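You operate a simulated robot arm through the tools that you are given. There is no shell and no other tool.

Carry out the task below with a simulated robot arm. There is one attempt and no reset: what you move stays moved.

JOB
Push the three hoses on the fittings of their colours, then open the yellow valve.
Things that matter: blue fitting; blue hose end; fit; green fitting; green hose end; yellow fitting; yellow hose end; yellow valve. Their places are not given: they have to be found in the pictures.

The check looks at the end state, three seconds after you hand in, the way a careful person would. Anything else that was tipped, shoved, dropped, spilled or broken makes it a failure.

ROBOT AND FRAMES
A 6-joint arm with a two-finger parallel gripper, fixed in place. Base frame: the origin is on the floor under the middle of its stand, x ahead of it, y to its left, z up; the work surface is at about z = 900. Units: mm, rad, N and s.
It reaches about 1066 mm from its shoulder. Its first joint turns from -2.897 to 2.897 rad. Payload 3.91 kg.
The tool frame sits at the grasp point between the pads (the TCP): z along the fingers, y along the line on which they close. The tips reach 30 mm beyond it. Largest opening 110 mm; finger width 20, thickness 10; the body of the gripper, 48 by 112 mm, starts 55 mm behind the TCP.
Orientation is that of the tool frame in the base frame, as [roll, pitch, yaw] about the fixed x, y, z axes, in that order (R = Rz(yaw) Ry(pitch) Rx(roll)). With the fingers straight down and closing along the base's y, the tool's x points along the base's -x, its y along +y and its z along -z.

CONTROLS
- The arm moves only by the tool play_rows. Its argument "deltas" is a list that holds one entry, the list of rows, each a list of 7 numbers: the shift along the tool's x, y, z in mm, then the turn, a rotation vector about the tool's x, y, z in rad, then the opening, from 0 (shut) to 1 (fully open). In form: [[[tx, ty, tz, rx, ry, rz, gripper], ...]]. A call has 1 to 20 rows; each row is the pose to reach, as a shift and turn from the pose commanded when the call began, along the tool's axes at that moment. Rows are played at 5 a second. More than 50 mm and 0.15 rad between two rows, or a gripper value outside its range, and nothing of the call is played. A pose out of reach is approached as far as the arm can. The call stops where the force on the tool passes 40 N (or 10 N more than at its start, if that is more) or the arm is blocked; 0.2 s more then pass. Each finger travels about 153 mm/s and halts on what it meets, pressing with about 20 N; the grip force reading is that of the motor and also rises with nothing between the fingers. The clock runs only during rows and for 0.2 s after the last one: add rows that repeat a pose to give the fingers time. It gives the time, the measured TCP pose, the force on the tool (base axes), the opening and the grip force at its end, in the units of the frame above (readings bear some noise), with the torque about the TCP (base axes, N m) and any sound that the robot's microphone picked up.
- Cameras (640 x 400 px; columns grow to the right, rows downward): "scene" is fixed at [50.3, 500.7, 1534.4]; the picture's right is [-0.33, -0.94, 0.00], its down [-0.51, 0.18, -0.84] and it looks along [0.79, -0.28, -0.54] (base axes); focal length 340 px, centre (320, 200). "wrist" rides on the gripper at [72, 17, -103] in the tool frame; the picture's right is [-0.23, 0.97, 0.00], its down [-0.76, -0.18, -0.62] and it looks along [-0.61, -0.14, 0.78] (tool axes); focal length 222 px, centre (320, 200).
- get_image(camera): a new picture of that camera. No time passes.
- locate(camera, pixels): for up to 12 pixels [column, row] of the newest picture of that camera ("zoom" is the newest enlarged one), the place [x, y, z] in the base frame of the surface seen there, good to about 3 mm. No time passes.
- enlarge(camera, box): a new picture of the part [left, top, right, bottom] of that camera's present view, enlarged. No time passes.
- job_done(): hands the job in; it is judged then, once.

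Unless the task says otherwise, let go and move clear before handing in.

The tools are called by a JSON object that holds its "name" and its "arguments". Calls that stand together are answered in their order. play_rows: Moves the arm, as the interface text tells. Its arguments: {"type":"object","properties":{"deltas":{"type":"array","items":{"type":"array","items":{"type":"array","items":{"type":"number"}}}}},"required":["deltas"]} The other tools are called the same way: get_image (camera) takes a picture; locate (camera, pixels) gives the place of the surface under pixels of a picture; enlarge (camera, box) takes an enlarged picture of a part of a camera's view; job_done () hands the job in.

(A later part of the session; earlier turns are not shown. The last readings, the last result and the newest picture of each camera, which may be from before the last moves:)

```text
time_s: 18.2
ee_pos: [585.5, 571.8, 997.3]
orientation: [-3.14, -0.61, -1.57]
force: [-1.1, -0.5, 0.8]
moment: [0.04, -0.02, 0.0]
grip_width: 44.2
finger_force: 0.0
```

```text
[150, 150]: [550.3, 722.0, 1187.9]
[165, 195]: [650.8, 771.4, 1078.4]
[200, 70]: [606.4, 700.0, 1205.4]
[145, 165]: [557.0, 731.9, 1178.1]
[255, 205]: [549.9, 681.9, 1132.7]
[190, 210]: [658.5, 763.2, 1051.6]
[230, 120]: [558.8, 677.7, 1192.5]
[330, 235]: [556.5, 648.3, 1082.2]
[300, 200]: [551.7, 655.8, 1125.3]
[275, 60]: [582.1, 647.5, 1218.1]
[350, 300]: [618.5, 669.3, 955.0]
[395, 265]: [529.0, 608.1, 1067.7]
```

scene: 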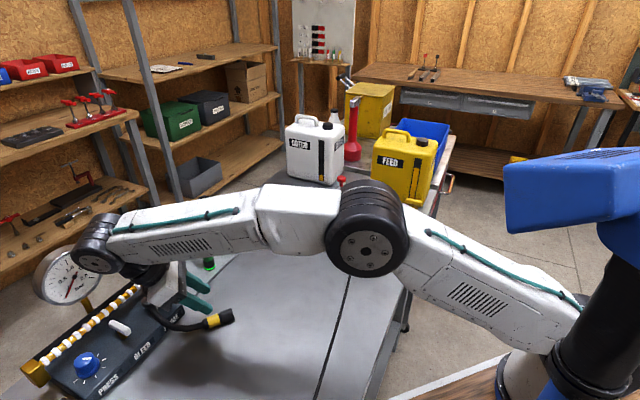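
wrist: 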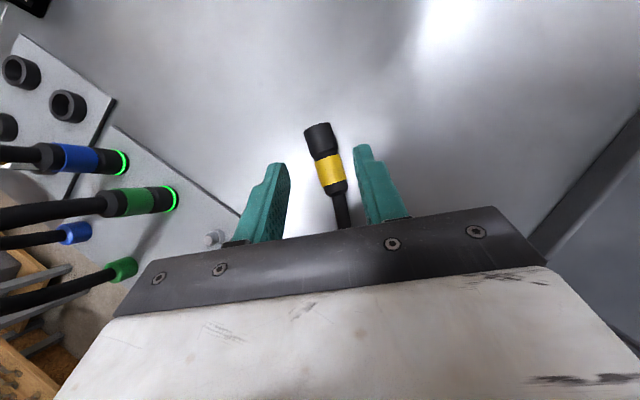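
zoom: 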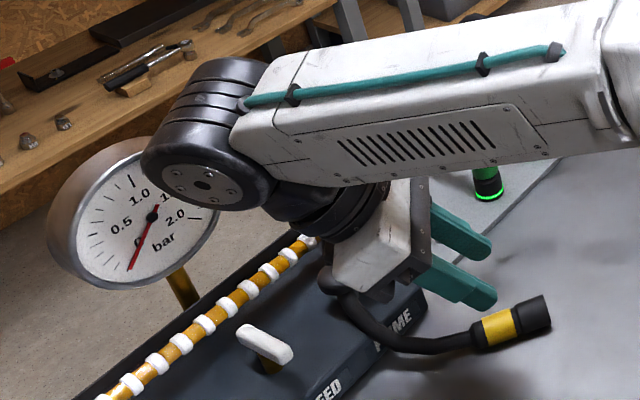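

The knuckle clears the gauge by about 25 mm and the knob by about 40 mm. I'll descend 62 mm straight down with the fingers straddling the hose end.

{"name": "play_rows", "arguments": {"deltas": [[[-8.9, 0, 12.7, 0, 0, 0, 0.4], [-17.8, 0, 25.4, 0, 0, 0, 0.4], [-26.7, 0, 38.1, 0, 0, 0, 0.4], [-35.6, 0, 50.8, 0, 0, 0, 0.4], [-35.6, 0, 50.8, 0, 0, 0, 0.4]]]}}

{"name": "get_image", "arguments": {"camera": "wrist"}}

{"name": "enlarge", "arguments": {"camera": "scene", "box": [30, 210, 254, 370]}}

```text
time_s: 19.4
ee_pos: [585.4, 570.5, 937.2]
orientation: [-3.138, -0.611, -1.57]
force: [0.6, -0.4, 0.3]
moment: [0.0, 0.04, 0.0]
grip_width: 44.1
finger_force: 0.0
```

```text
taken
```

wrist: 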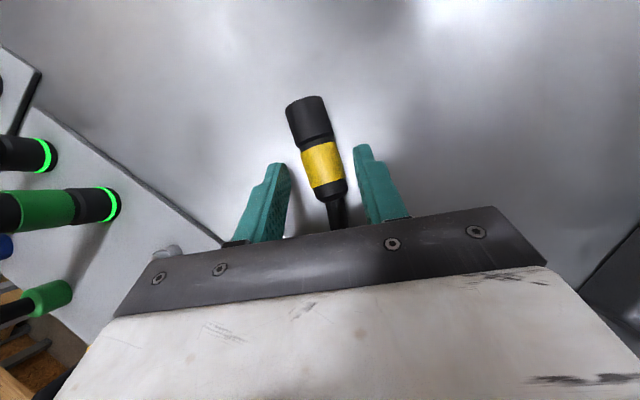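

```text
2.50 times, centred on (142, 290) of scene
```

zoom: 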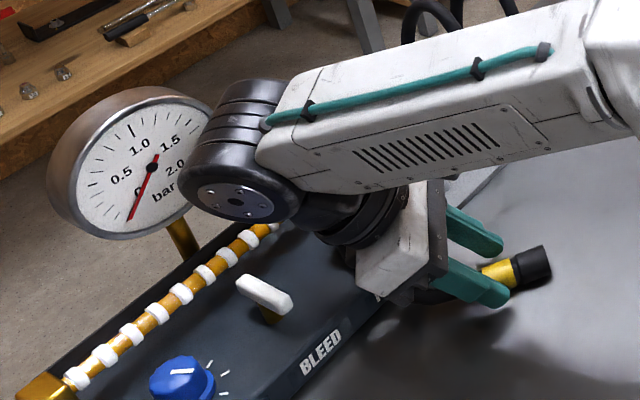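

The fingertips are at the band's height but a little too far toward the hose side. I'll shift 8 mm toward the open end and 3.5 mm lower, then close.

{"name": "play_rows", "arguments": {"deltas": [[[4.55, 0, 7.46, 0, 0, 0, 0.4], [4.55, 0, 7.46, 0, 0, 0, 0.4], [4.55, 0, 7.46, 0, 0, 0, 0.2], [4.55, 0, 7.46, 0, 0, 0, 0.0], [4.55, 0, 7.46, 0, 0, 0, 0.0], [4.55, 0, 7.46, 0, 0, 0, 0.0]]]}}

{"name": "get_image", "arguments": {"camera": "wrist"}}

{"name": "enlarge", "arguments": {"camera": "scene", "box": [160, 250, 288, 340]}}

```text
time_s: 20.8
ee_pos: [586.1, 563.3, 934.1]
orientation: [-3.14, -0.611, -1.571]
force: [0.5, 0.0, 0.2]
moment: [0.02, -0.02, -0.01]
grip_width: 23.3
finger_force: 19.9
```

```text
taken
```

wrist: 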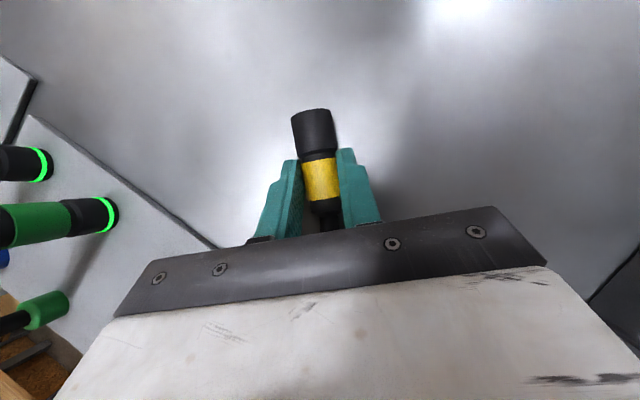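

```text
4.44 times, centred on (224, 295) of scene
```

zoom: 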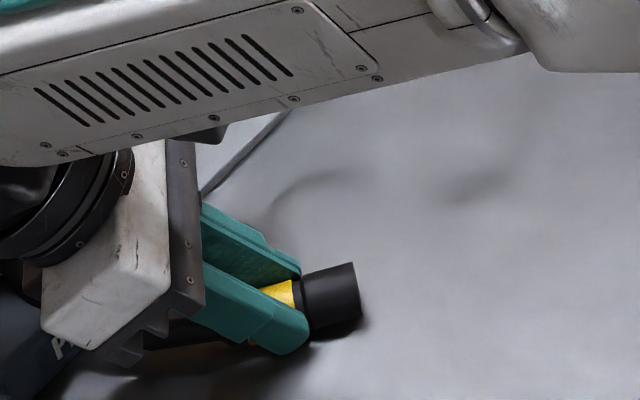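

It's gripped at 23.3 mm. I'll lift slowly by 60 mm and check that it stays in hand.

{"name": "play_rows", "arguments": {"deltas": [[[5.7, 0, -8.2, 0, 0, 0, 0.0], [11.5, 0, -16.4, 0, 0, 0, 0.0], [17.2, 0, -24.6, 0, 0, 0, 0.0], [22.9, 0, -32.8, 0, 0, 0, 0.0], [28.7, 0, -41, 0, 0, 0, 0.0], [34.4, 0, -49.2, 0, 0, 0, 0.0]]]}}

{"name": "get_image", "arguments": {"camera": "wrist"}}

```text
time_s: 22.2
ee_pos: [585.4, 563.0, 994.1]
orientation: [-3.14, -0.609, -1.57]
force: [1.2, 0.3, -1.1]
moment: [-0.04, -0.03, 0.0]
grip_width: 23.7
finger_force: 19.9
```

```text
taken
```

wrist: 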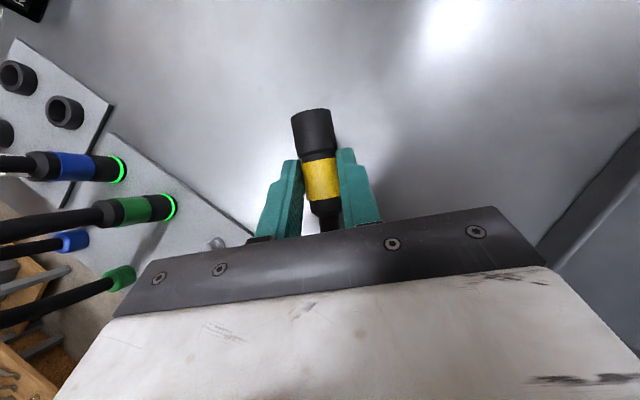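

It's secure. I'll carry it up and away from the panel to about (585,480,1100) in modest steps.

{"name": "play_rows", "arguments": {"deltas": [[[16.1, 0, -4.9, 0, 0, 0, 0.0], [32.2, 0, -9.8, 0, 0, 0, 0.0], [48.3, 0, -14.7, 0, 0, 0, 0.0], [64.4, 0, -19.6, 0, 0, 0, 0.0], [80.5, 0, -24.5, 0, 0, 0, 0.0], [96.6, 0, -29.4, 0, 0, 0, 0.0], [112.7, 0, -34.3, 0, 0, 0, 0.0], [128.8, 0, -39.2, 0, 0, 0, 0.0]]]}}

{"name": "play_rows", "arguments": {"deltas": [[[0, 0, 0, 0, -0.1, 0, 0.0], [0, 0, 0, 0, -0.2, 0, 0.0], [0, 0, 0, 0, -0.3, 0, 0.0], [0, 0, 0, 0, -0.4, 0, 0.0], [0, 0, 0, 0, -0.5, 0, 0.0]]]}}

{"name": "get_image", "arguments": {"camera": "wrist"}}

```text
time_s: 24.0
ee_pos: [584.7, 480.2, 1099.8]
orientation: [-3.141, -0.611, -1.571]
force: [0.1, 0.3, -1.2]
moment: [-0.01, 0.02, 0.04]
grip_width: 23.4
finger_force: 20.0
```

```text
time_s: 25.2
ee_pos: [584.4, 480.9, 1099.9]
orientation: [-3.14, -0.107, -1.57]
force: [0.1, 1.0, -2.2]
moment: [-0.03, 0.0, -0.01]
grip_width: 23.1
finger_force: 20.2
```

```text
taken
```

wrist: 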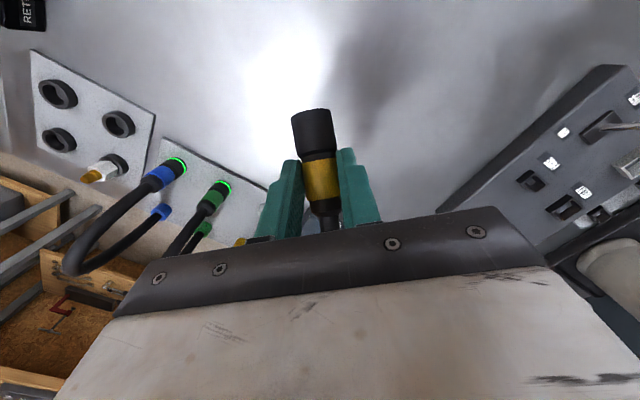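

It's still held firmly. I'll continue rotating the remaining 61° until the end is upright.

{"name": "play_rows", "arguments": {"deltas": [[[0, 0, 0, 0, -0.0973, 0, 0.0], [0, 0, 0, 0, -0.1947, 0, 0.0], [0, 0, 0, 0, -0.292, 0, 0.0], [0, 0, 0, 0, -0.3894, 0, 0.0], [0, 0, 0, 0, -0.4867, 0, 0.0], [0, 0, 0, 0, -0.5841, 0, 0.0]]]}}

{"name": "play_rows", "arguments": {"deltas": [[[0, 0, 0, 0, -0.0973, 0, 0.0], [0, 0, 0, 0, -0.1947, 0, 0.0], [0, 0, 0, 0, -0.292, 0, 0.0], [0, 0, 0, 0, -0.3894, 0, 0.0], [0, 0, 0, 0, -0.4867, 0, 0.0]]]}}

{"name": "get_image", "arguments": {"camera": "wrist"}}

{"name": "get_image", "arguments": {"camera": "scene"}}

```text
time_s: 26.6
ee_pos: [584.1, 481.0, 1099.8]
orientation: [-3.14, 0.475, -1.569]
force: [0.1, 0.2, -0.3]
moment: [-0.03, -0.03, 0.01]
grip_width: 23.3
finger_force: 20.2
```

```text
time_s: 27.8
ee_pos: [584.1, 480.8, 1099.8]
orientation: [-3.137, 0.963, -1.568]
force: [0.7, 0.2, -0.8]
moment: [-0.02, -0.01, 0.0]
grip_width: 23.2
finger_force: 19.8
```

```text
taken
```

wrist: 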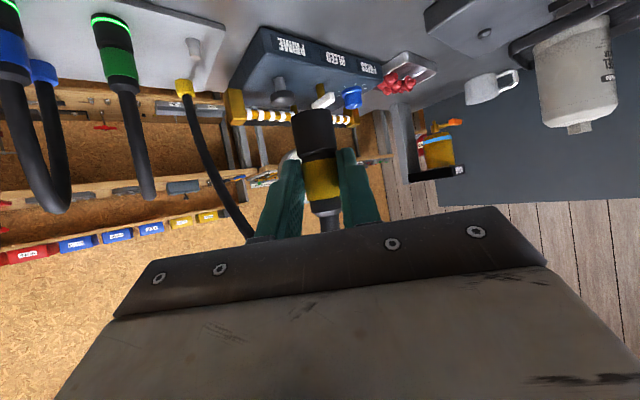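

```text
taken
```

scene: 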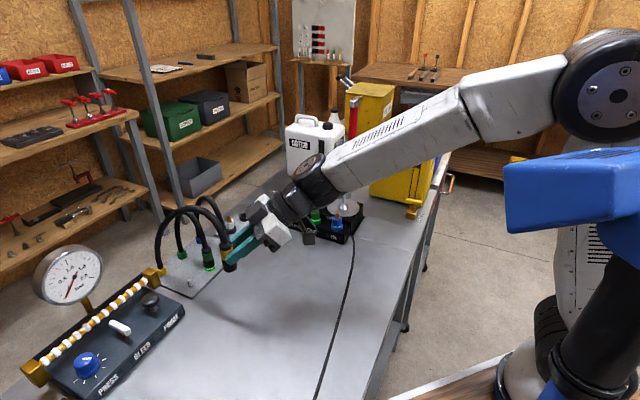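

The end is now held upright around scene pixel (228,255). I'll check its verticality and position before standing it on the open table.

{"name": "enlarge", "arguments": {"camera": "scene", "box": [190, 190, 318, 280]}}

{"name": "enlarge", "arguments": {"camera": "wrist", "box": [240, 90, 400, 240]}}

```text
4.44 times, centred on (254, 235) of scene
```

zoom: 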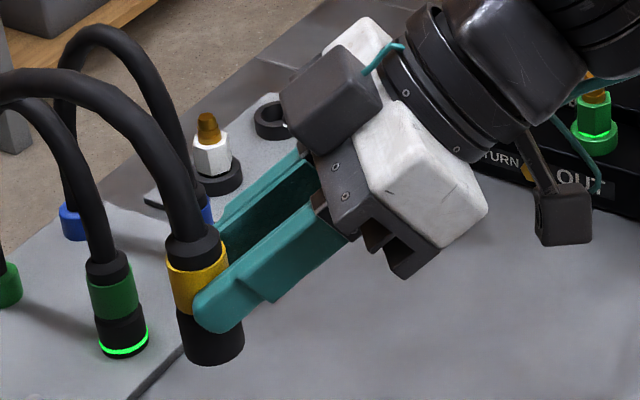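

```text
2.67 times, centred on (320, 165) of wrist
```

zoom: 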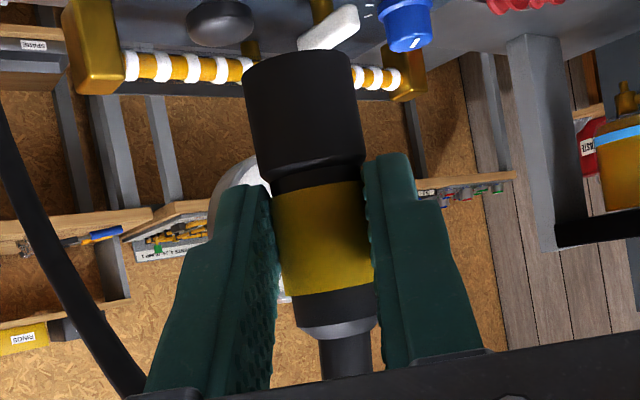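

I'll measure the bottom rim and body of the held end.

{"name": "locate", "arguments": {"camera": "scene", "pixels": [[229.7, 270.5], [229.5, 268], [229.5, 263], [226, 266], [234, 266], [226, 253], [225, 249], [224, 246], [222, 240], [228, 258], [231, 271], [227, 272]]}}

{"name": "locate", "arguments": {"camera": "wrist", "pixels": [[312, 112], [314, 130], [316, 145], [320, 170], [325, 195], [298, 120], [330, 120], [303, 150], [331, 147], [311, 109], [306, 185], [337, 182]]}}

```text
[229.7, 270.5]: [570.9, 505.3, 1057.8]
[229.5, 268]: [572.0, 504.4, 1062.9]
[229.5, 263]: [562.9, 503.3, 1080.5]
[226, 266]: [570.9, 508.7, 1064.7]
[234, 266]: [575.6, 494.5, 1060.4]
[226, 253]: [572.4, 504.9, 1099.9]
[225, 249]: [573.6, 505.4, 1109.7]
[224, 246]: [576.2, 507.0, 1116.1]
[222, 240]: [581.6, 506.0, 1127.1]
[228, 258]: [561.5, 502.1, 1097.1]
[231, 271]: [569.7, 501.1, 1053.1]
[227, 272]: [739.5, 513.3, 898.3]
```

```text
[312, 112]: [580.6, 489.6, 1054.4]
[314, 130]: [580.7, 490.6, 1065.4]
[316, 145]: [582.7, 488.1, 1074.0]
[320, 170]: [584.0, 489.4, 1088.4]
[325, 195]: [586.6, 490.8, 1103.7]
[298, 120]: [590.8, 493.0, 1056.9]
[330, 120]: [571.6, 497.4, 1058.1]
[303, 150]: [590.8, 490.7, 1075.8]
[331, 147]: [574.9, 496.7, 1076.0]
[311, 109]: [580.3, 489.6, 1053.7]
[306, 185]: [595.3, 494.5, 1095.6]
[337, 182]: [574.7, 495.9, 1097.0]
```

The end's bottom is at z≈1052.5 and it's vertical within 1–2°, with its axis at about (584,502). To change heading without crossing the singular zone, I'll tilt the tool back to straight down, yaw there, then tilt again.

{"name": "play_rows", "arguments": {"deltas": [[[0, 0, 0, 0, 0.096, 0, 0.0], [0, 0, 0, 0, 0.192, 0, 0.0], [0, 0, 0, 0, 0.288, 0, 0.0], [0, 0, 0, 0, 0.384, 0, 0.0], [0, 0, 0, 0, 0.48, 0, 0.0], [0, 0, 0, 0, 0.576, 0, 0.0], [0, 0, 0, 0, 0.672, 0, 0.0], [0, 0, 0, 0, 0.768, 0, 0.0], [0, 0, 0, 0, 0.864, 0, 0.0], [0, 0, 0, 0, 0.96, 0, 0.0]]]}}

{"name": "play_rows", "arguments": {"deltas": [[[0, 0, 0, 0, 0, 0.1, 0.0], [0, 0, 0, 0, 0, 0.2, 0.0], [0, 0, 0, 0, 0, 0.3, 0.0], [0, 0, 0, 0, 0, 0.4, 0.0], [0, 0, 0, 0, 0, 0.5, 0.0]]]}}

{"name": "get_image", "arguments": {"camera": "wrist"}}

```text
time_s: 30.0
ee_pos: [583.8, 481.2, 1099.5]
orientation: [-3.14, 0.0, -1.571]
force: [-0.7, -0.5, 0.4]
moment: [0.04, -0.02, 0.04]
grip_width: 23.1
finger_force: 19.7
```

```text
time_s: 31.2
ee_pos: [583.8, 481.0, 1099.6]
orientation: [-3.141, 0.002, -2.073]
force: [-0.2, -0.6, -1.2]
moment: [0.03, -0.01, -0.05]
grip_width: 23.0
finger_force: 20.3
```

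```text
taken
```

wrist: 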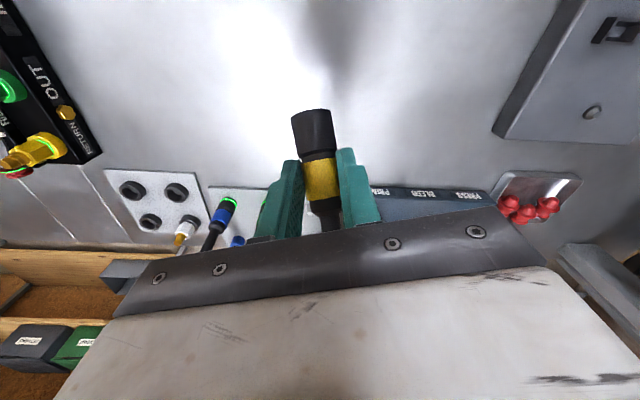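

It's still held at 23.0 mm. I'll continue the yaw to heading −20° with the tool straight down, shifting toward (650,420).

{"name": "play_rows", "arguments": {"deltas": [[[1.6, -6.2, 0, 0, 0, 0.1014, 0.0], [3.1, -12.4, 0, 0, 0, 0.2028, 0.0], [4.7, -18.7, 0, 0, 0, 0.3043, 0.0], [6.3, -24.9, 0, 0, 0, 0.4057, 0.0], [7.9, -31.1, 0, 0, 0, 0.5071, 0.0], [9.4, -37.3, 0, 0, 0, 0.6086, 0.0], [11, -43.5, 0, 0, 0, 0.71, 0.0]]]}}

{"name": "get_image", "arguments": {"camera": "wrist"}}

```text
time_s: 32.8
ee_pos: [617.5, 451.3, 1100.4]
orientation: [-3.141, 0.001, -2.781]
force: [-0.6, 0.2, -0.7]
moment: [-0.05, 0.0, 0.02]
grip_width: 23.0
finger_force: 20.0
```

```text
taken
```

wrist: 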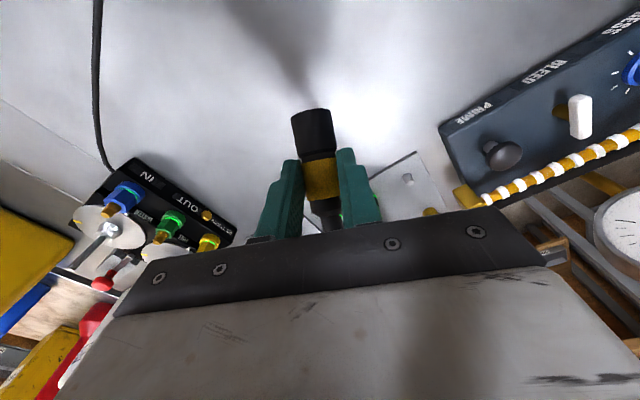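

It's fine so far. I'll finish the yaw.

{"name": "play_rows", "arguments": {"deltas": [[[-2.8, -5.8, 0, 0, 0, 0.1014, 0.0], [-5.5, -11.6, 0, 0, 0, 0.2028, 0.0], [-8.3, -17.4, 0, 0, 0, 0.3043, 0.0], [-11, -23.3, 0, 0, 0, 0.4057, 0.0], [-13.8, -29.1, 0, 0, 0, 0.5071, 0.0], [-16.5, -34.9, 0, 0, 0, 0.6086, 0.0], [-19.3, -40.7, 0, 0, 0, 0.71, 0.0]]]}}

{"name": "play_rows", "arguments": {"deltas": [[[0, 0, 0, 0, -0.096, 0, 0.0], [0, 0, 0, 0, -0.192, 0, 0.0], [0, 0, 0, 0, -0.288, 0, 0.0], [0, 0, 0, 0, -0.384, 0, 0.0], [0, 0, 0, 0, -0.48, 0, 0.0]]]}}

{"name": "get_image", "arguments": {"camera": "wrist"}}

{"name": "get_image", "arguments": {"camera": "scene"}}

```text
time_s: 34.4
ee_pos: [649.8, 419.5, 1100.1]
orientation: [3.139, 0.002, 2.792]
force: [-0.6, -0.3, -0.2]
moment: [0.0, -0.04, -0.01]
grip_width: 23.3
finger_force: 20.0
```

```text
time_s: 35.6
ee_pos: [650.6, 418.8, 1099.9]
orientation: [3.14, 0.483, 2.792]
force: [0.3, 1.2, -0.7]
moment: [-0.03, 0.02, -0.02]
grip_width: 23.3
finger_force: 19.5
```

```text
taken
```

wrist: 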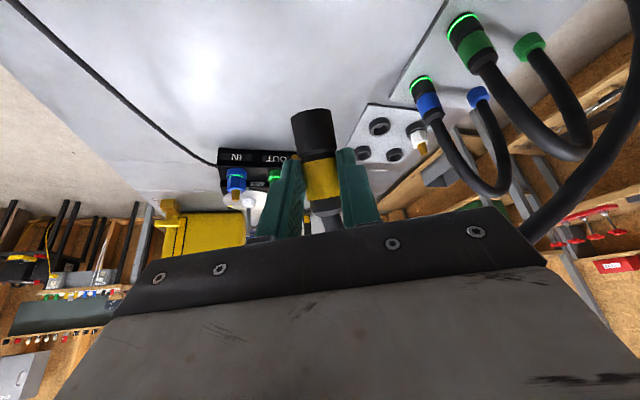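

```text
taken
```

scene: 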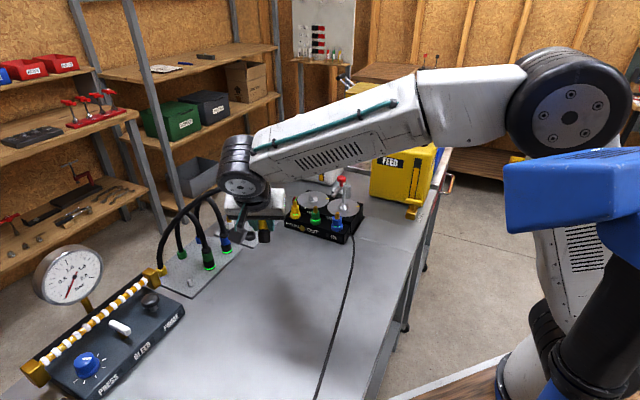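

It's still held, so I'll tilt the remaining amount to bring the end upright, then advance partway toward the yellow fitting.

{"name": "play_rows", "arguments": {"deltas": [[[0, 0, 0, 0, -0.096, 0, 0.0], [0, 0, 0, 0, -0.192, 0, 0.0], [0, 0, 0, 0, -0.288, 0, 0.0], [0, 0, 0, 0, -0.384, 0, 0.0], [0, 0, 0, 0, -0.478, 0, 0.0]]]}}

{"name": "get_image", "arguments": {"camera": "wrist"}}

{"name": "get_image", "arguments": {"camera": "scene"}}

```text
time_s: 36.8
ee_pos: [650.3, 419.2, 1101.0]
orientation: [3.139, 0.961, 2.792]
force: [-0.8, -0.2, 0.0]
moment: [0.0, 0.04, 0.0]
grip_width: 23.0
finger_force: 20.1
```

```text
taken
```

wrist: 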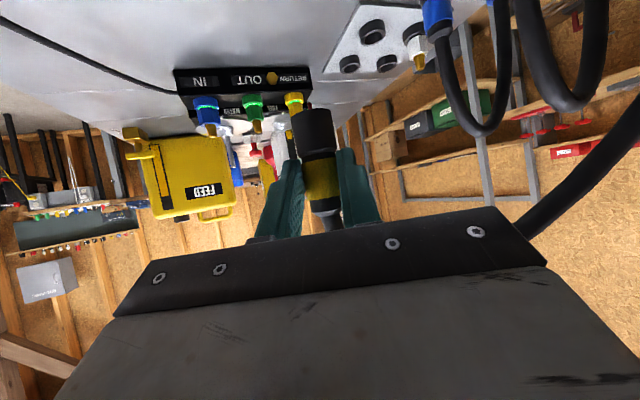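

```text
taken
```

scene: 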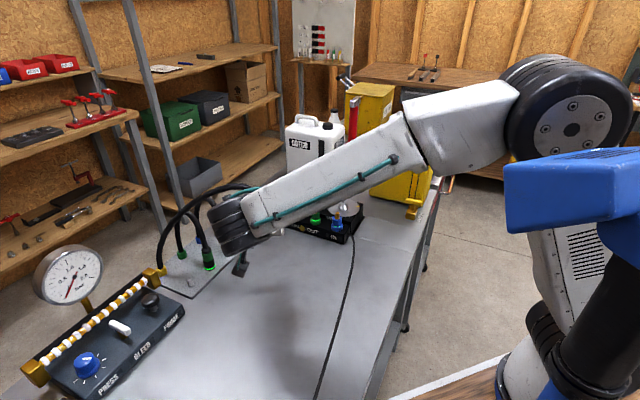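

The end is upright at heading −20°. I'll advance about 128 mm toward the yellow fitting in small steps and watch the grip and force.

{"name": "play_rows", "arguments": {"deltas": [[[-9.8, -3.8, 18.6, 0, 0, 0, 0.0], [-19.5, -7.5, 37.3, 0, 0, 0, 0.0], [-29.3, -11.3, 55.9, 0, 0, 0, 0.0], [-39.1, -15, 74.5, 0, 0, 0, 0.0], [-48.8, -18.8, 93.2, 0, 0, 0, 0.0], [-58.6, -22.5, 111.8, 0, 0, 0, 0.0], [-58.6, -22.5, 111.8, 0, 0, 0, 0.0]]]}}

{"name": "get_image", "arguments": {"camera": "wrist"}}

{"name": "get_image", "arguments": {"camera": "scene"}}

```text
time_s: 38.4
ee_pos: [760.8, 356.0, 1082.0]
orientation: [3.141, 0.96, 2.79]
force: [-0.1, -1.2, -0.1]
moment: [0.05, 0.01, -0.01]
grip_width: 23.1
finger_force: 20.2
```

```text
taken
```

wrist: 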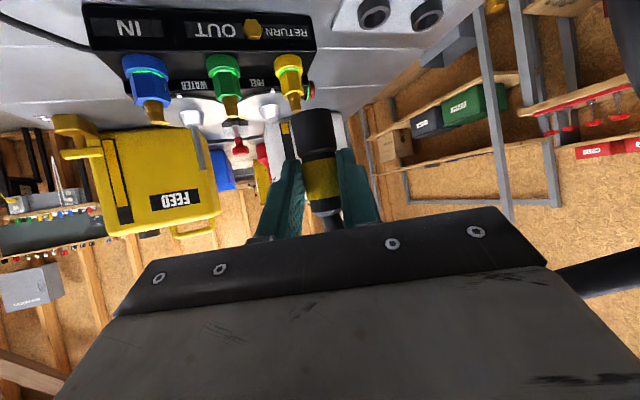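

```text
taken
```

scene: 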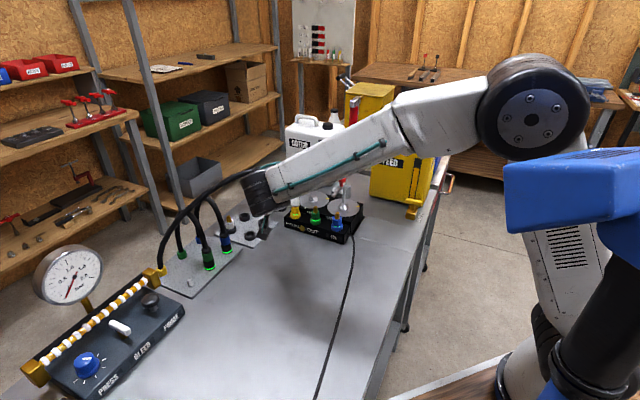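

The hose follows with no resistance. I'll enlarge the wrist view around the yellow fitting (289,80) and the held end (316,140) for precise measurements.

{"name": "enlarge", "arguments": {"camera": "wrist", "box": [240, 30, 368, 220]}}

{"name": "locate", "arguments": {"camera": "wrist", "pixels": [[293, 96], [293, 102], [294, 107], [289, 80], [284, 62], [313, 113], [315, 130], [316, 145], [319, 170], [299, 120], [331, 120], [234, 103]]}}

{"name": "enlarge", "arguments": {"camera": "scene", "box": [236, 150, 364, 250]}}

```text
2.11 times, centred on (304, 125) of wrist
```

zoom: 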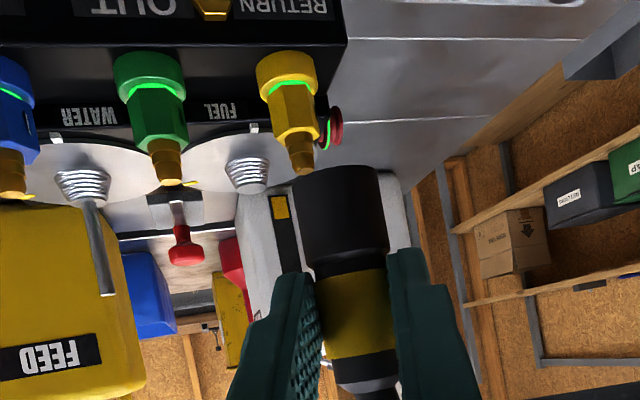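

```text
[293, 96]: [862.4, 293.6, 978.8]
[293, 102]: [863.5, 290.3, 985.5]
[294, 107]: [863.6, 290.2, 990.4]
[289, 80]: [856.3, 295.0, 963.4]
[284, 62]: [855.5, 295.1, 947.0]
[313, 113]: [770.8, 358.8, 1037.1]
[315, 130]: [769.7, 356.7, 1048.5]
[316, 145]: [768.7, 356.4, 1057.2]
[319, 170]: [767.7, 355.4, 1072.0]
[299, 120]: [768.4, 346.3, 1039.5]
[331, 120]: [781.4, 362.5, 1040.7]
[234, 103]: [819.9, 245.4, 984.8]
```

```text
4.00 times, centred on (300, 200) of scene
```

zoom: 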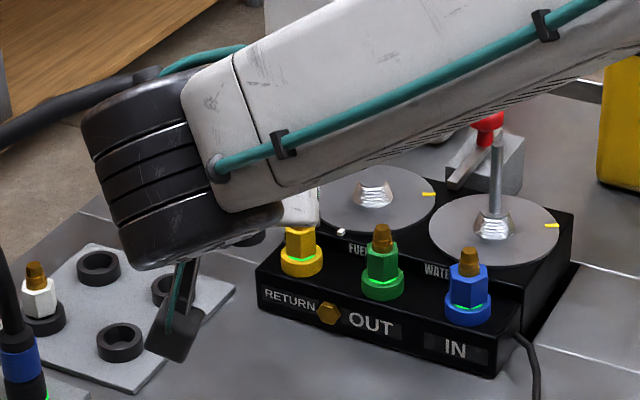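

The yellow fitting's centre works out to about (867.5,290), and the held end's axis is about 21 mm ahead of the TCP with its bottom 47 mm below it. I'll move above the fitting with about 18 mm clearance and check the alignment.

{"name": "play_rows", "arguments": {"deltas": [[[-6.9, -4.2, 15.9, 0, 0, 0, 0.0], [-13.8, -8.4, 31.7, 0, 0, 0, 0.0], [-20.8, -12.7, 47.6, 0, 0, 0, 0.0], [-27.7, -16.9, 63.4, 0, 0, 0, 0.0], [-34.6, -21.1, 79.3, 0, 0, 0, 0.0], [-41.5, -25.3, 95.1, 0, 0, 0, 0.0], [-41.5, -25.3, 95.1, 0, 0, 0, 0.0]]]}}

{"name": "get_image", "arguments": {"camera": "wrist"}}

{"name": "enlarge", "arguments": {"camera": "wrist", "box": [230, 30, 390, 200]}}

{"name": "enlarge", "arguments": {"camera": "scene", "box": [256, 140, 384, 250]}}

```text
time_s: 40.0
ee_pos: [847.4, 296.0, 1063.9]
orientation: [3.139, 0.959, 2.792]
force: [-0.8, 0.1, -2.4]
moment: [-0.02, -0.01, 0.0]
grip_width: 23.1
finger_force: 19.5
```

```text
taken
```

wrist: 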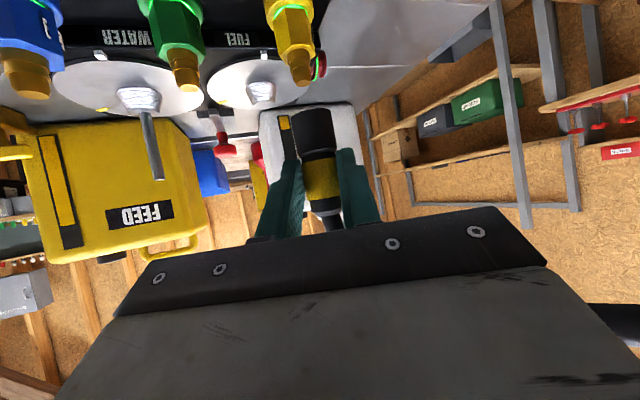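

```text
2.35 times, centred on (310, 115) of wrist
```

zoom: 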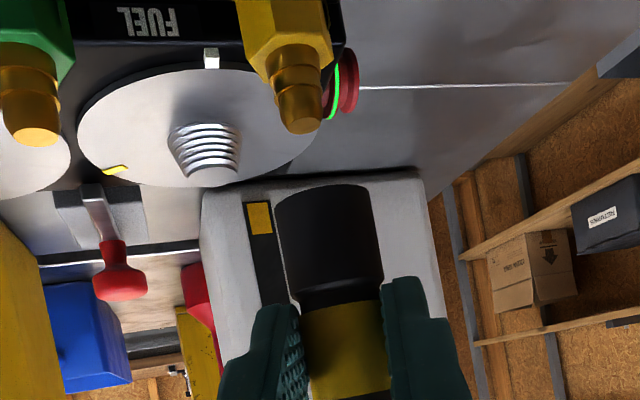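

```text
3.64 times, centred on (320, 195) of scene
```

zoom: 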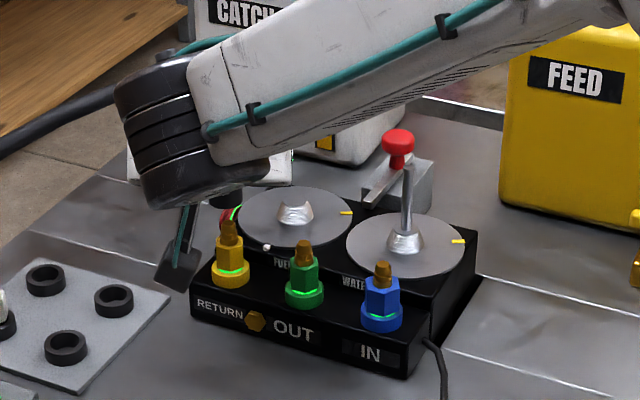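

Force is still small. I'll locate the nipple (301,80) and the held end's bottom rim (313,112) from this nearer view.

{"name": "locate", "arguments": {"camera": "wrist", "pixels": [[301, 81], [300, 75], [299, 66], [295, 40], [313, 113], [315, 127], [316, 140], [320, 170], [302, 83], [298, 115], [331, 113], [336, 155]]}}

{"name": "locate", "arguments": {"camera": "wrist", "pixels": [[293, 70], [306, 66], [294, 79], [307, 78], [280, 40], [308, 35], [300, 130], [332, 128], [185, 85], [183, 72], [178, 82], [191, 78]]}}

```text
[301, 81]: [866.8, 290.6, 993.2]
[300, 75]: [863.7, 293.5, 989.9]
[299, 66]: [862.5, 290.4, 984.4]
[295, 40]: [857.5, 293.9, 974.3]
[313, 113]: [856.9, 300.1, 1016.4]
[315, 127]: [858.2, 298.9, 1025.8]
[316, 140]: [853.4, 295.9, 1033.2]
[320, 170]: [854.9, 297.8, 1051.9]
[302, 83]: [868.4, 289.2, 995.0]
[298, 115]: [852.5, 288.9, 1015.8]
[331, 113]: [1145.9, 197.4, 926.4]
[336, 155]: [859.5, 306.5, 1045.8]
```

```text
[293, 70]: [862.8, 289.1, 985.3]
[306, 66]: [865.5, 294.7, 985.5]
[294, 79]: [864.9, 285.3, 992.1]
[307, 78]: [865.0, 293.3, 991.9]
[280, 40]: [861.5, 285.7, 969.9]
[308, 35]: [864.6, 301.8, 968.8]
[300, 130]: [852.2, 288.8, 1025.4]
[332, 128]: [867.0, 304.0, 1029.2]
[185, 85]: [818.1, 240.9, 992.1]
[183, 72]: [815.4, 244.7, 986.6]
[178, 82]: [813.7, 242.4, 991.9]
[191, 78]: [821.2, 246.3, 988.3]
```

Pixel geometry shows the held end centred laterally on the nipple within about 1 mm, and about 21 mm ahead of the TCP as planned. I'll lower 17 mm to just above the nipple tip and look again.

{"name": "play_rows", "arguments": {"deltas": [[[4.6, -0.7, 3.2, 0, 0, 0, 0.0], [9.3, -0.7, 6.5, 0, 0, 0, 0.0], [13.9, -0.7, 9.7, 0, 0, 0, 0.0], [13.9, -0.7, 9.7, 0, 0, 0, 0.0]]]}}

{"name": "enlarge", "arguments": {"camera": "wrist", "box": [230, 40, 390, 200]}}

{"name": "get_image", "arguments": {"camera": "scene"}}

```text
time_s: 41.0
ee_pos: [847.3, 297.1, 1045.7]
orientation: [3.14, 0.959, 2.79]
force: [0.0, 0.1, -1.5]
moment: [0.02, 0.02, 0.01]
grip_width: 22.9
finger_force: 20.5
```

```text
2.50 times, centred on (310, 120) of wrist
```

zoom: 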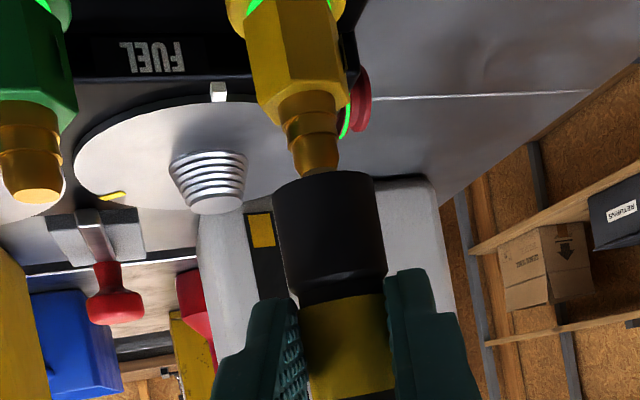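

```text
taken
```

scene: 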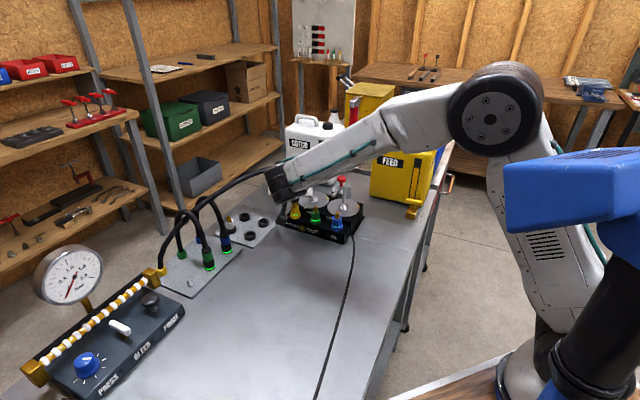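

The nipple tip now meets the end's front rim in the image near zoom (320,172). I'll zoom in tighter to judge the along-axis alignment.

{"name": "enlarge", "arguments": {"camera": "wrist", "box": [285, 70, 349, 134]}}

{"name": "enlarge", "arguments": {"camera": "scene", "box": [262, 170, 342, 230]}}

```text
6.25 times, centred on (317, 102) of wrist
```

zoom: 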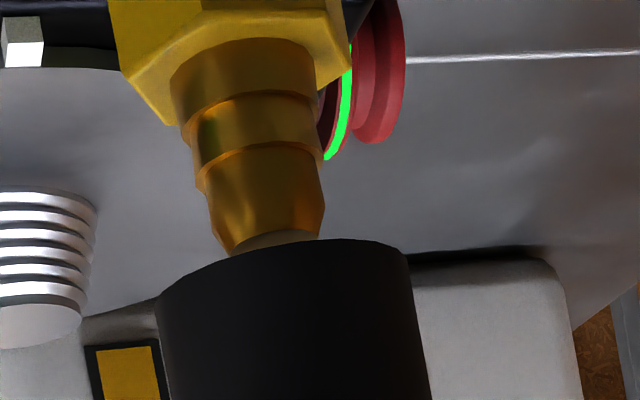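

```text
6.67 times, centred on (302, 200) of scene
```

zoom: 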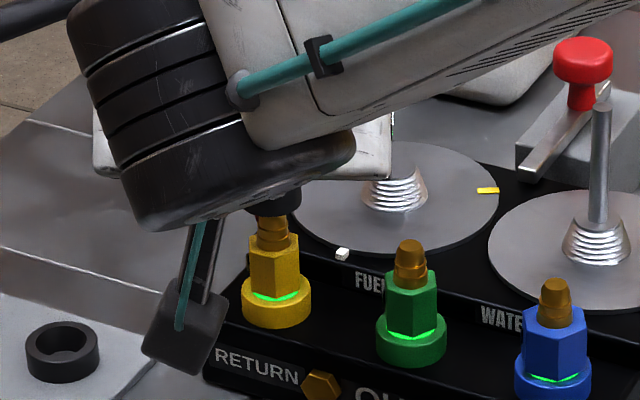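

Lateral alignment is within about 0.4 mm, and the along-axis alignment looks consistent. I'll lower in small 2.5 mm steps while watching the force.

{"name": "play_rows", "arguments": {"deltas": [[[2.05, 0, 1.43, 0, 0, 0, 0.0], [4.1, 0, 2.86, 0, 0, 0, 0.0], [6.15, 0, 4.3, 0, 0, 0, 0.0], [8.2, 0, 5.73, 0, 0, 0, 0.0]]]}}

{"name": "enlarge", "arguments": {"camera": "wrist", "box": [265, 60, 361, 156]}}

```text
time_s: 42.0
ee_pos: [846.3, 296.1, 1036.1]
orientation: [3.14, 0.96, 2.791]
force: [-0.1, 0.0, -0.4]
moment: [-0.01, 0.0, 0.01]
grip_width: 23.0
finger_force: 20.7
```

```text
4.17 times, centred on (313, 108) of wrist
```

zoom: 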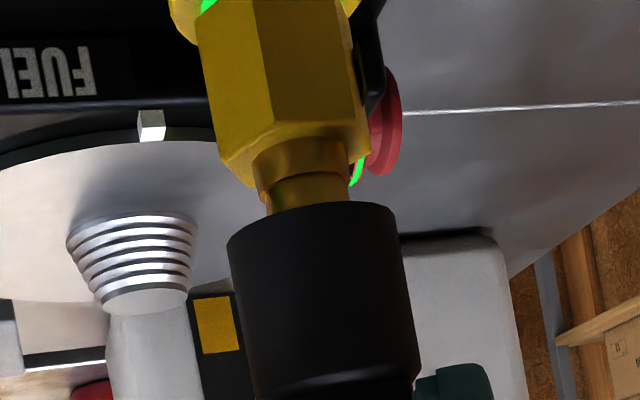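

The end is sliding over the nipple with no force. I'll continue down.

{"name": "play_rows", "arguments": {"deltas": [[[2.05, 0, 1.43, 0, 0, 0, 0.0], [4.1, 0, 2.86, 0, 0, 0, 0.0], [6.15, 0, 4.3, 0, 0, 0, 0.0]]]}}

{"name": "enlarge", "arguments": {"camera": "wrist", "box": [265, 60, 361, 156]}}

```text
time_s: 42.8
ee_pos: [847.0, 295.1, 1028.5]
orientation: [3.139, 0.96, 2.79]
force: [0.4, -0.1, -0.8]
moment: [0.0, 0.0, 0.0]
grip_width: 23.3
finger_force: 19.4
```

```text
4.17 times, centred on (313, 108) of wrist
```

zoom: 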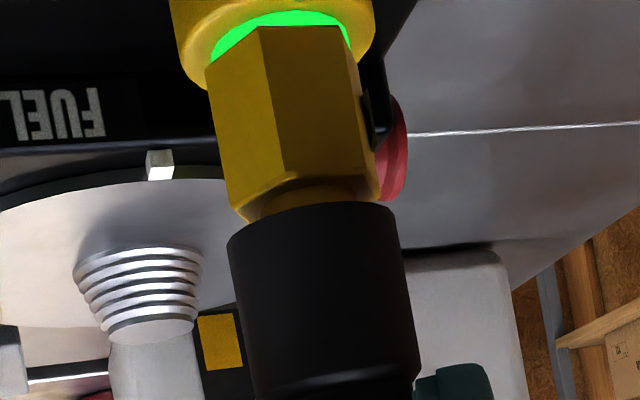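

The end's bottom is near z≈981 and almost at the hex top. I'll continue carefully with smaller steps.

{"name": "play_rows", "arguments": {"deltas": [[[1.64, 0, 1.15, 0, 0, 0, 0.0], [3.28, 0, 2.29, 0, 0, 0, 0.0], [4.92, 0, 3.44, 0, 0, 0, 0.0], [6.56, 0, 4.58, 0, 0, 0, 0.0]]]}}

{"name": "enlarge", "arguments": {"camera": "wrist", "box": [265, 60, 361, 156]}}

```text
time_s: 43.8
ee_pos: [846.9, 295.9, 1024.0]
orientation: [3.135, 0.962, 2.788]
force: [6.5, -1.1, 12.6]
moment: [-0.26, -0.73, 0.04]
grip_width: 23.3
finger_force: 20.0
```

```text
4.17 times, centred on (313, 108) of wrist
```

zoom: 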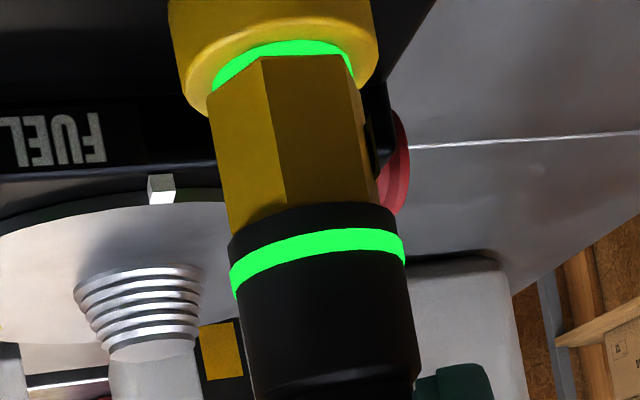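

The end's green ring has lit up at zoom (318,262), so the yellow hose is seated, with a 12.6 N push. I'll relieve the load slightly, open the gripper and check that the ring stays lit.

{"name": "play_rows", "arguments": {"deltas": [[[-1.2, 0, -0.86, 0, 0, 0, 0.0], [-2.46, 0, -1.72, 0, 0, 0, 0.0], [-2.46, 0, -1.72, 0, 0, 0, 0.1], [-2.46, 0, -1.72, 0, 0, 0, 0.2], [-2.46, 0, -1.72, 0, 0, 0, 0.3], [-2.46, 0, -1.72, 0, 0, 0, 0.4], [-2.46, 0, -1.72, 0, 0, 0, 0.4]]]}}

{"name": "enlarge", "arguments": {"camera": "wrist", "box": [233, 40, 393, 200]}}

{"name": "get_image", "arguments": {"camera": "scene"}}

```text
time_s: 45.4
ee_pos: [846.5, 296.6, 1022.8]
orientation: [3.14, 0.959, 2.79]
force: [-0.8, 0.1, 0.2]
moment: [0.01, 0.01, 0.0]
grip_width: 43.8
finger_force: 0.1
```

```text
2.50 times, centred on (313, 120) of wrist
```

zoom: 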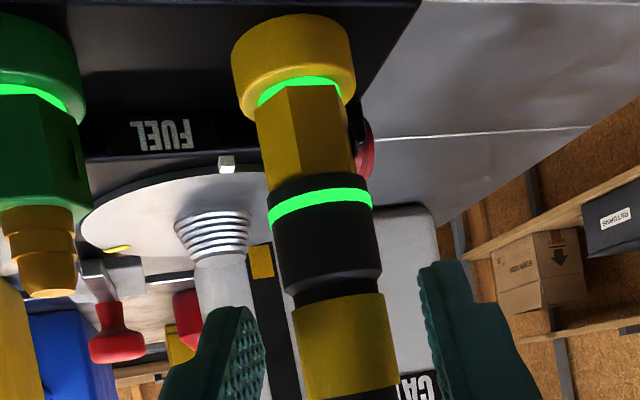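

```text
taken
```

scene: 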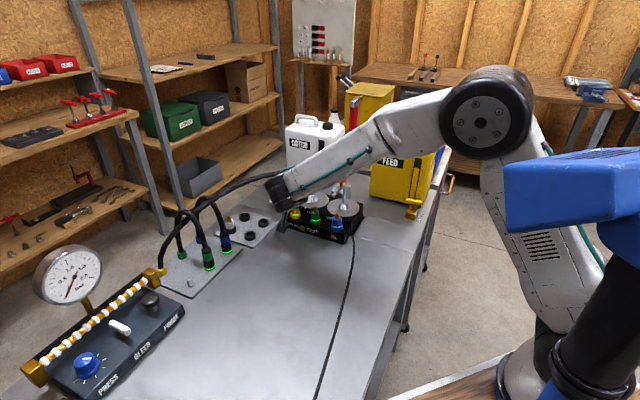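

It's released and the ring is still lit. I'll back away along the finger direction by 110 mm.

{"name": "play_rows", "arguments": {"deltas": [[[0, 0, -25, 0, 0, 0, 0.4], [0, 0, -55, 0, 0, 0, 0.4], [0, 0, -85, 0, 0, 0, 0.4], [0, 0, -115, 0, 0, 0, 0.4], [0, 0, -115, 0, 0, 0, 0.4]]]}}

{"name": "get_image", "arguments": {"camera": "wrist"}}

{"name": "get_image", "arguments": {"camera": "scene"}}

```text
time_s: 46.6
ee_pos: [758.5, 329.2, 1090.5]
orientation: [3.14, 0.961, 2.791]
force: [-0.3, 1.0, -0.3]
moment: [0.0, 0.0, -0.02]
grip_width: 44.1
finger_force: 0.1
```

```text
taken
```

wrist: 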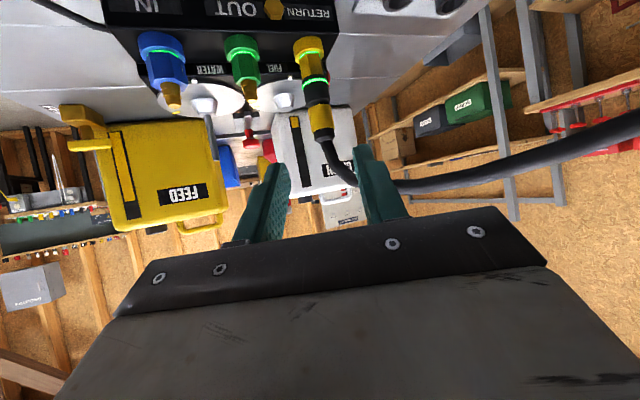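

```text
taken
```

scene: 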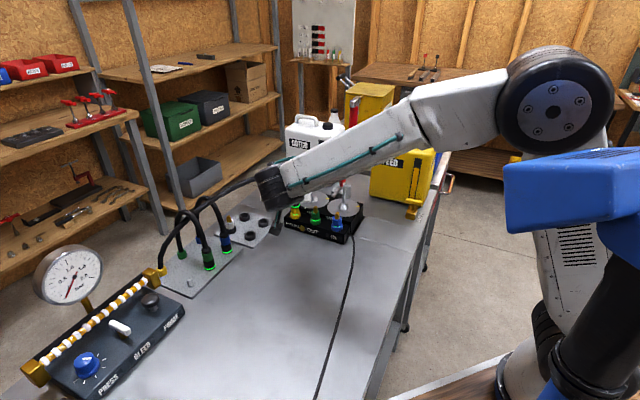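

Yellow is on, and its hose runs cleanly back to its base. Next I'll move toward the green end at (765,552), going to a waypoint near (690,460,1110) while steepening the tilt to 50° at the same heading.

{"name": "play_rows", "arguments": {"deltas": [[[7.7, 16.6, -16.8, 0, 0.0436, 0, 0.4], [15.4, 33.2, -33.7, 0, 0.0873, 0, 0.4], [23.1, 49.9, -50.5, 0, 0.1309, 0, 0.4], [30.8, 66.5, -67.3, 0, 0.1745, 0, 0.4], [38.5, 83.1, -84.2, 0, 0.2182, 0, 0.4], [46.2, 99.7, -101, 0, 0.2618, 0, 0.4], [46.2, 99.7, -101, 0, 0.2618, 0, 0.4]]]}}

{"name": "get_image", "arguments": {"camera": "wrist"}}

{"name": "get_image", "arguments": {"camera": "scene"}}

```text
time_s: 48.2
ee_pos: [688.8, 459.1, 1110.1]
orientation: [3.139, 0.697, 2.793]
force: [0.5, 0.6, -0.5]
moment: [0.0, 0.04, -0.03]
grip_width: 44.1
finger_force: 0.0
```

```text
taken
```

wrist: 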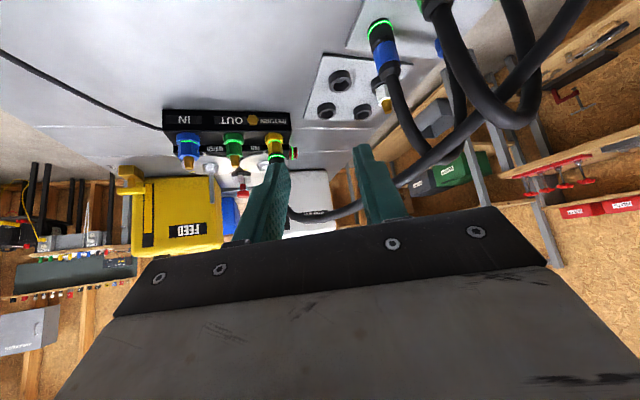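

```text
taken
```

scene: 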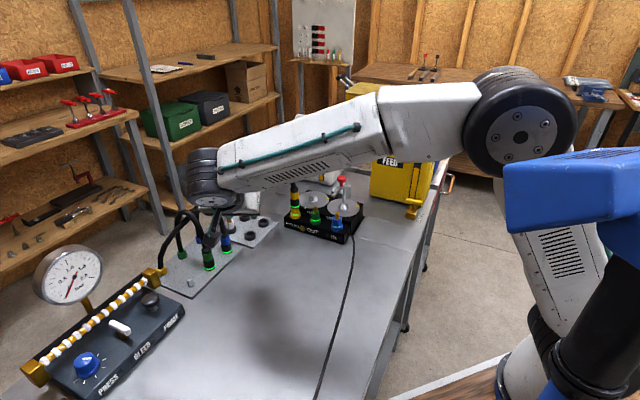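

All good. I'll move to the pre-grasp point 110 mm back along the finger axis from the green end.

{"name": "play_rows", "arguments": {"deltas": [[[11.8, 18.8, 6.1, 0, 0, 0, 0.4], [23.6, 37.5, 12.3, 0, 0, 0, 0.4], [35.5, 56.3, 18.4, 0, 0, 0, 0.4], [47.3, 75, 24.5, 0, 0, 0, 0.4], [59.1, 93.8, 30.7, 0, 0, 0, 0.4], [70.9, 112.5, 36.8, 0, 0, 0, 0.4], [70.9, 112.5, 36.8, 0, 0, 0, 0.4]]]}}

{"name": "get_image", "arguments": {"camera": "wrist"}}

{"name": "enlarge", "arguments": {"camera": "wrist", "box": [240, 40, 400, 200]}}

{"name": "get_image", "arguments": {"camera": "scene"}}

```text
time_s: 49.8
ee_pos: [698.6, 575.5, 1036.0]
orientation: [3.141, 0.699, 2.792]
force: [-0.3, 0.0, 0.0]
moment: [0.02, 0.03, 0.02]
grip_width: 44.4
finger_force: 0.1
```

```text
taken
```

wrist: 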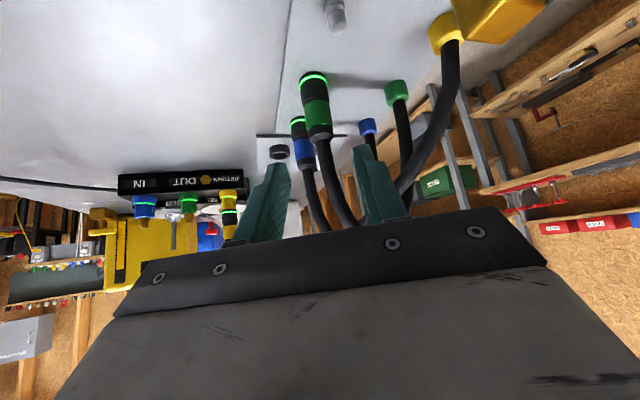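

```text
2.50 times, centred on (320, 120) of wrist
```

zoom: 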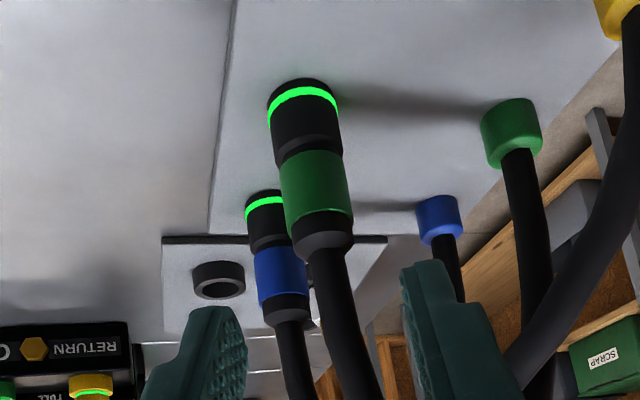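

```text
taken
```

scene: 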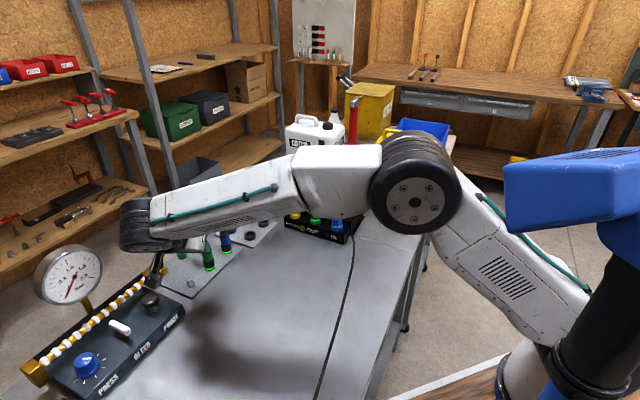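

The green end is laterally within about 1 mm of the finger centreline. Before advancing, I'll check the wrist knuckle's clearance to the manifold and gauge.

{"name": "locate", "arguments": {"camera": "scene", "pixels": [[140, 230], [125, 245], [150, 252], [165, 245], [170, 252], [180, 243], [135, 205], [158, 250]]}}

{"name": "enlarge", "arguments": {"camera": "scene", "box": [90, 180, 282, 310]}}

```text
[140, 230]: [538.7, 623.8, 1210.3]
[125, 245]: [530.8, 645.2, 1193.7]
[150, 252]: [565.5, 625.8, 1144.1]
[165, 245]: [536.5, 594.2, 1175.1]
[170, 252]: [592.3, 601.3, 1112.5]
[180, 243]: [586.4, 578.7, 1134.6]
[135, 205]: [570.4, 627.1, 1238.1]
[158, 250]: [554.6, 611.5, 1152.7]
```

```text
3.08 times, centred on (186, 245) of scene
```

zoom: 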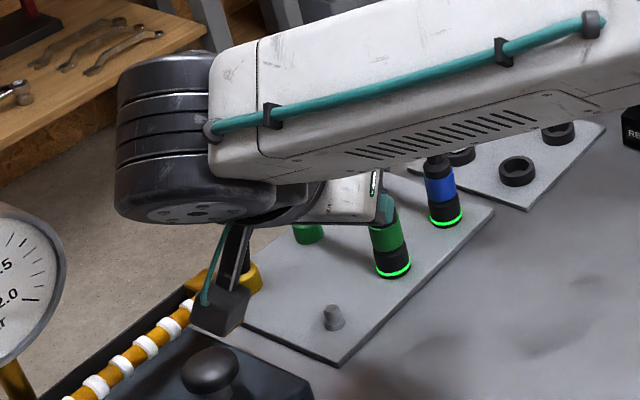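

The clearances are ample. I'll advance 110 mm along the finger axis onto the green end.

{"name": "play_rows", "arguments": {"deltas": [[[0, -0.5, 22, 0, 0, 0, 0.4], [0, -1, 44, 0, 0, 0, 0.4], [0, -1, 66, 0, 0, 0, 0.4], [0, -1, 88, 0, 0, 0, 0.4], [0, -1, 110, 0, 0, 0, 0.4], [0, -1, 110, 0, 0, 0, 0.4]]]}}

{"name": "get_image", "arguments": {"camera": "wrist"}}

{"name": "enlarge", "arguments": {"camera": "scene", "box": [90, 180, 282, 310]}}

```text
time_s: 51.2
ee_pos: [765.3, 551.0, 951.0]
orientation: [3.14, 0.7, 2.793]
force: [0.0, 0.0, -0.5]
moment: [-0.02, -0.04, 0.03]
grip_width: 44.1
finger_force: 0.1
```

```text
taken
```

wrist: 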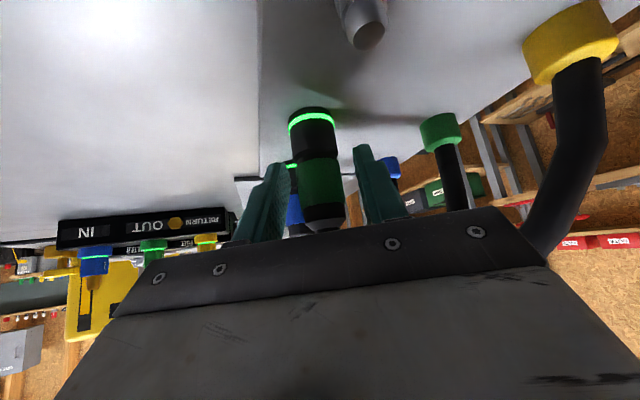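

```text
3.08 times, centred on (186, 245) of scene
```

zoom: 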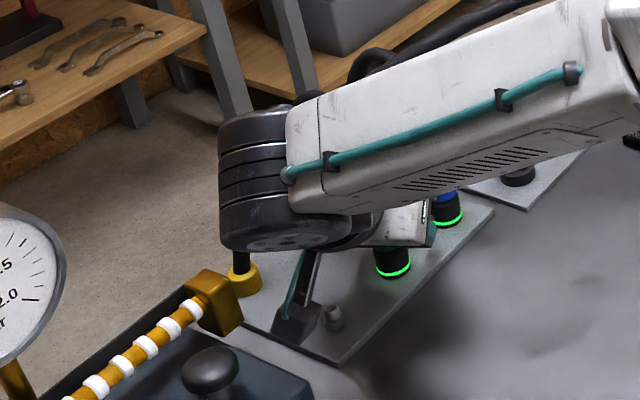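

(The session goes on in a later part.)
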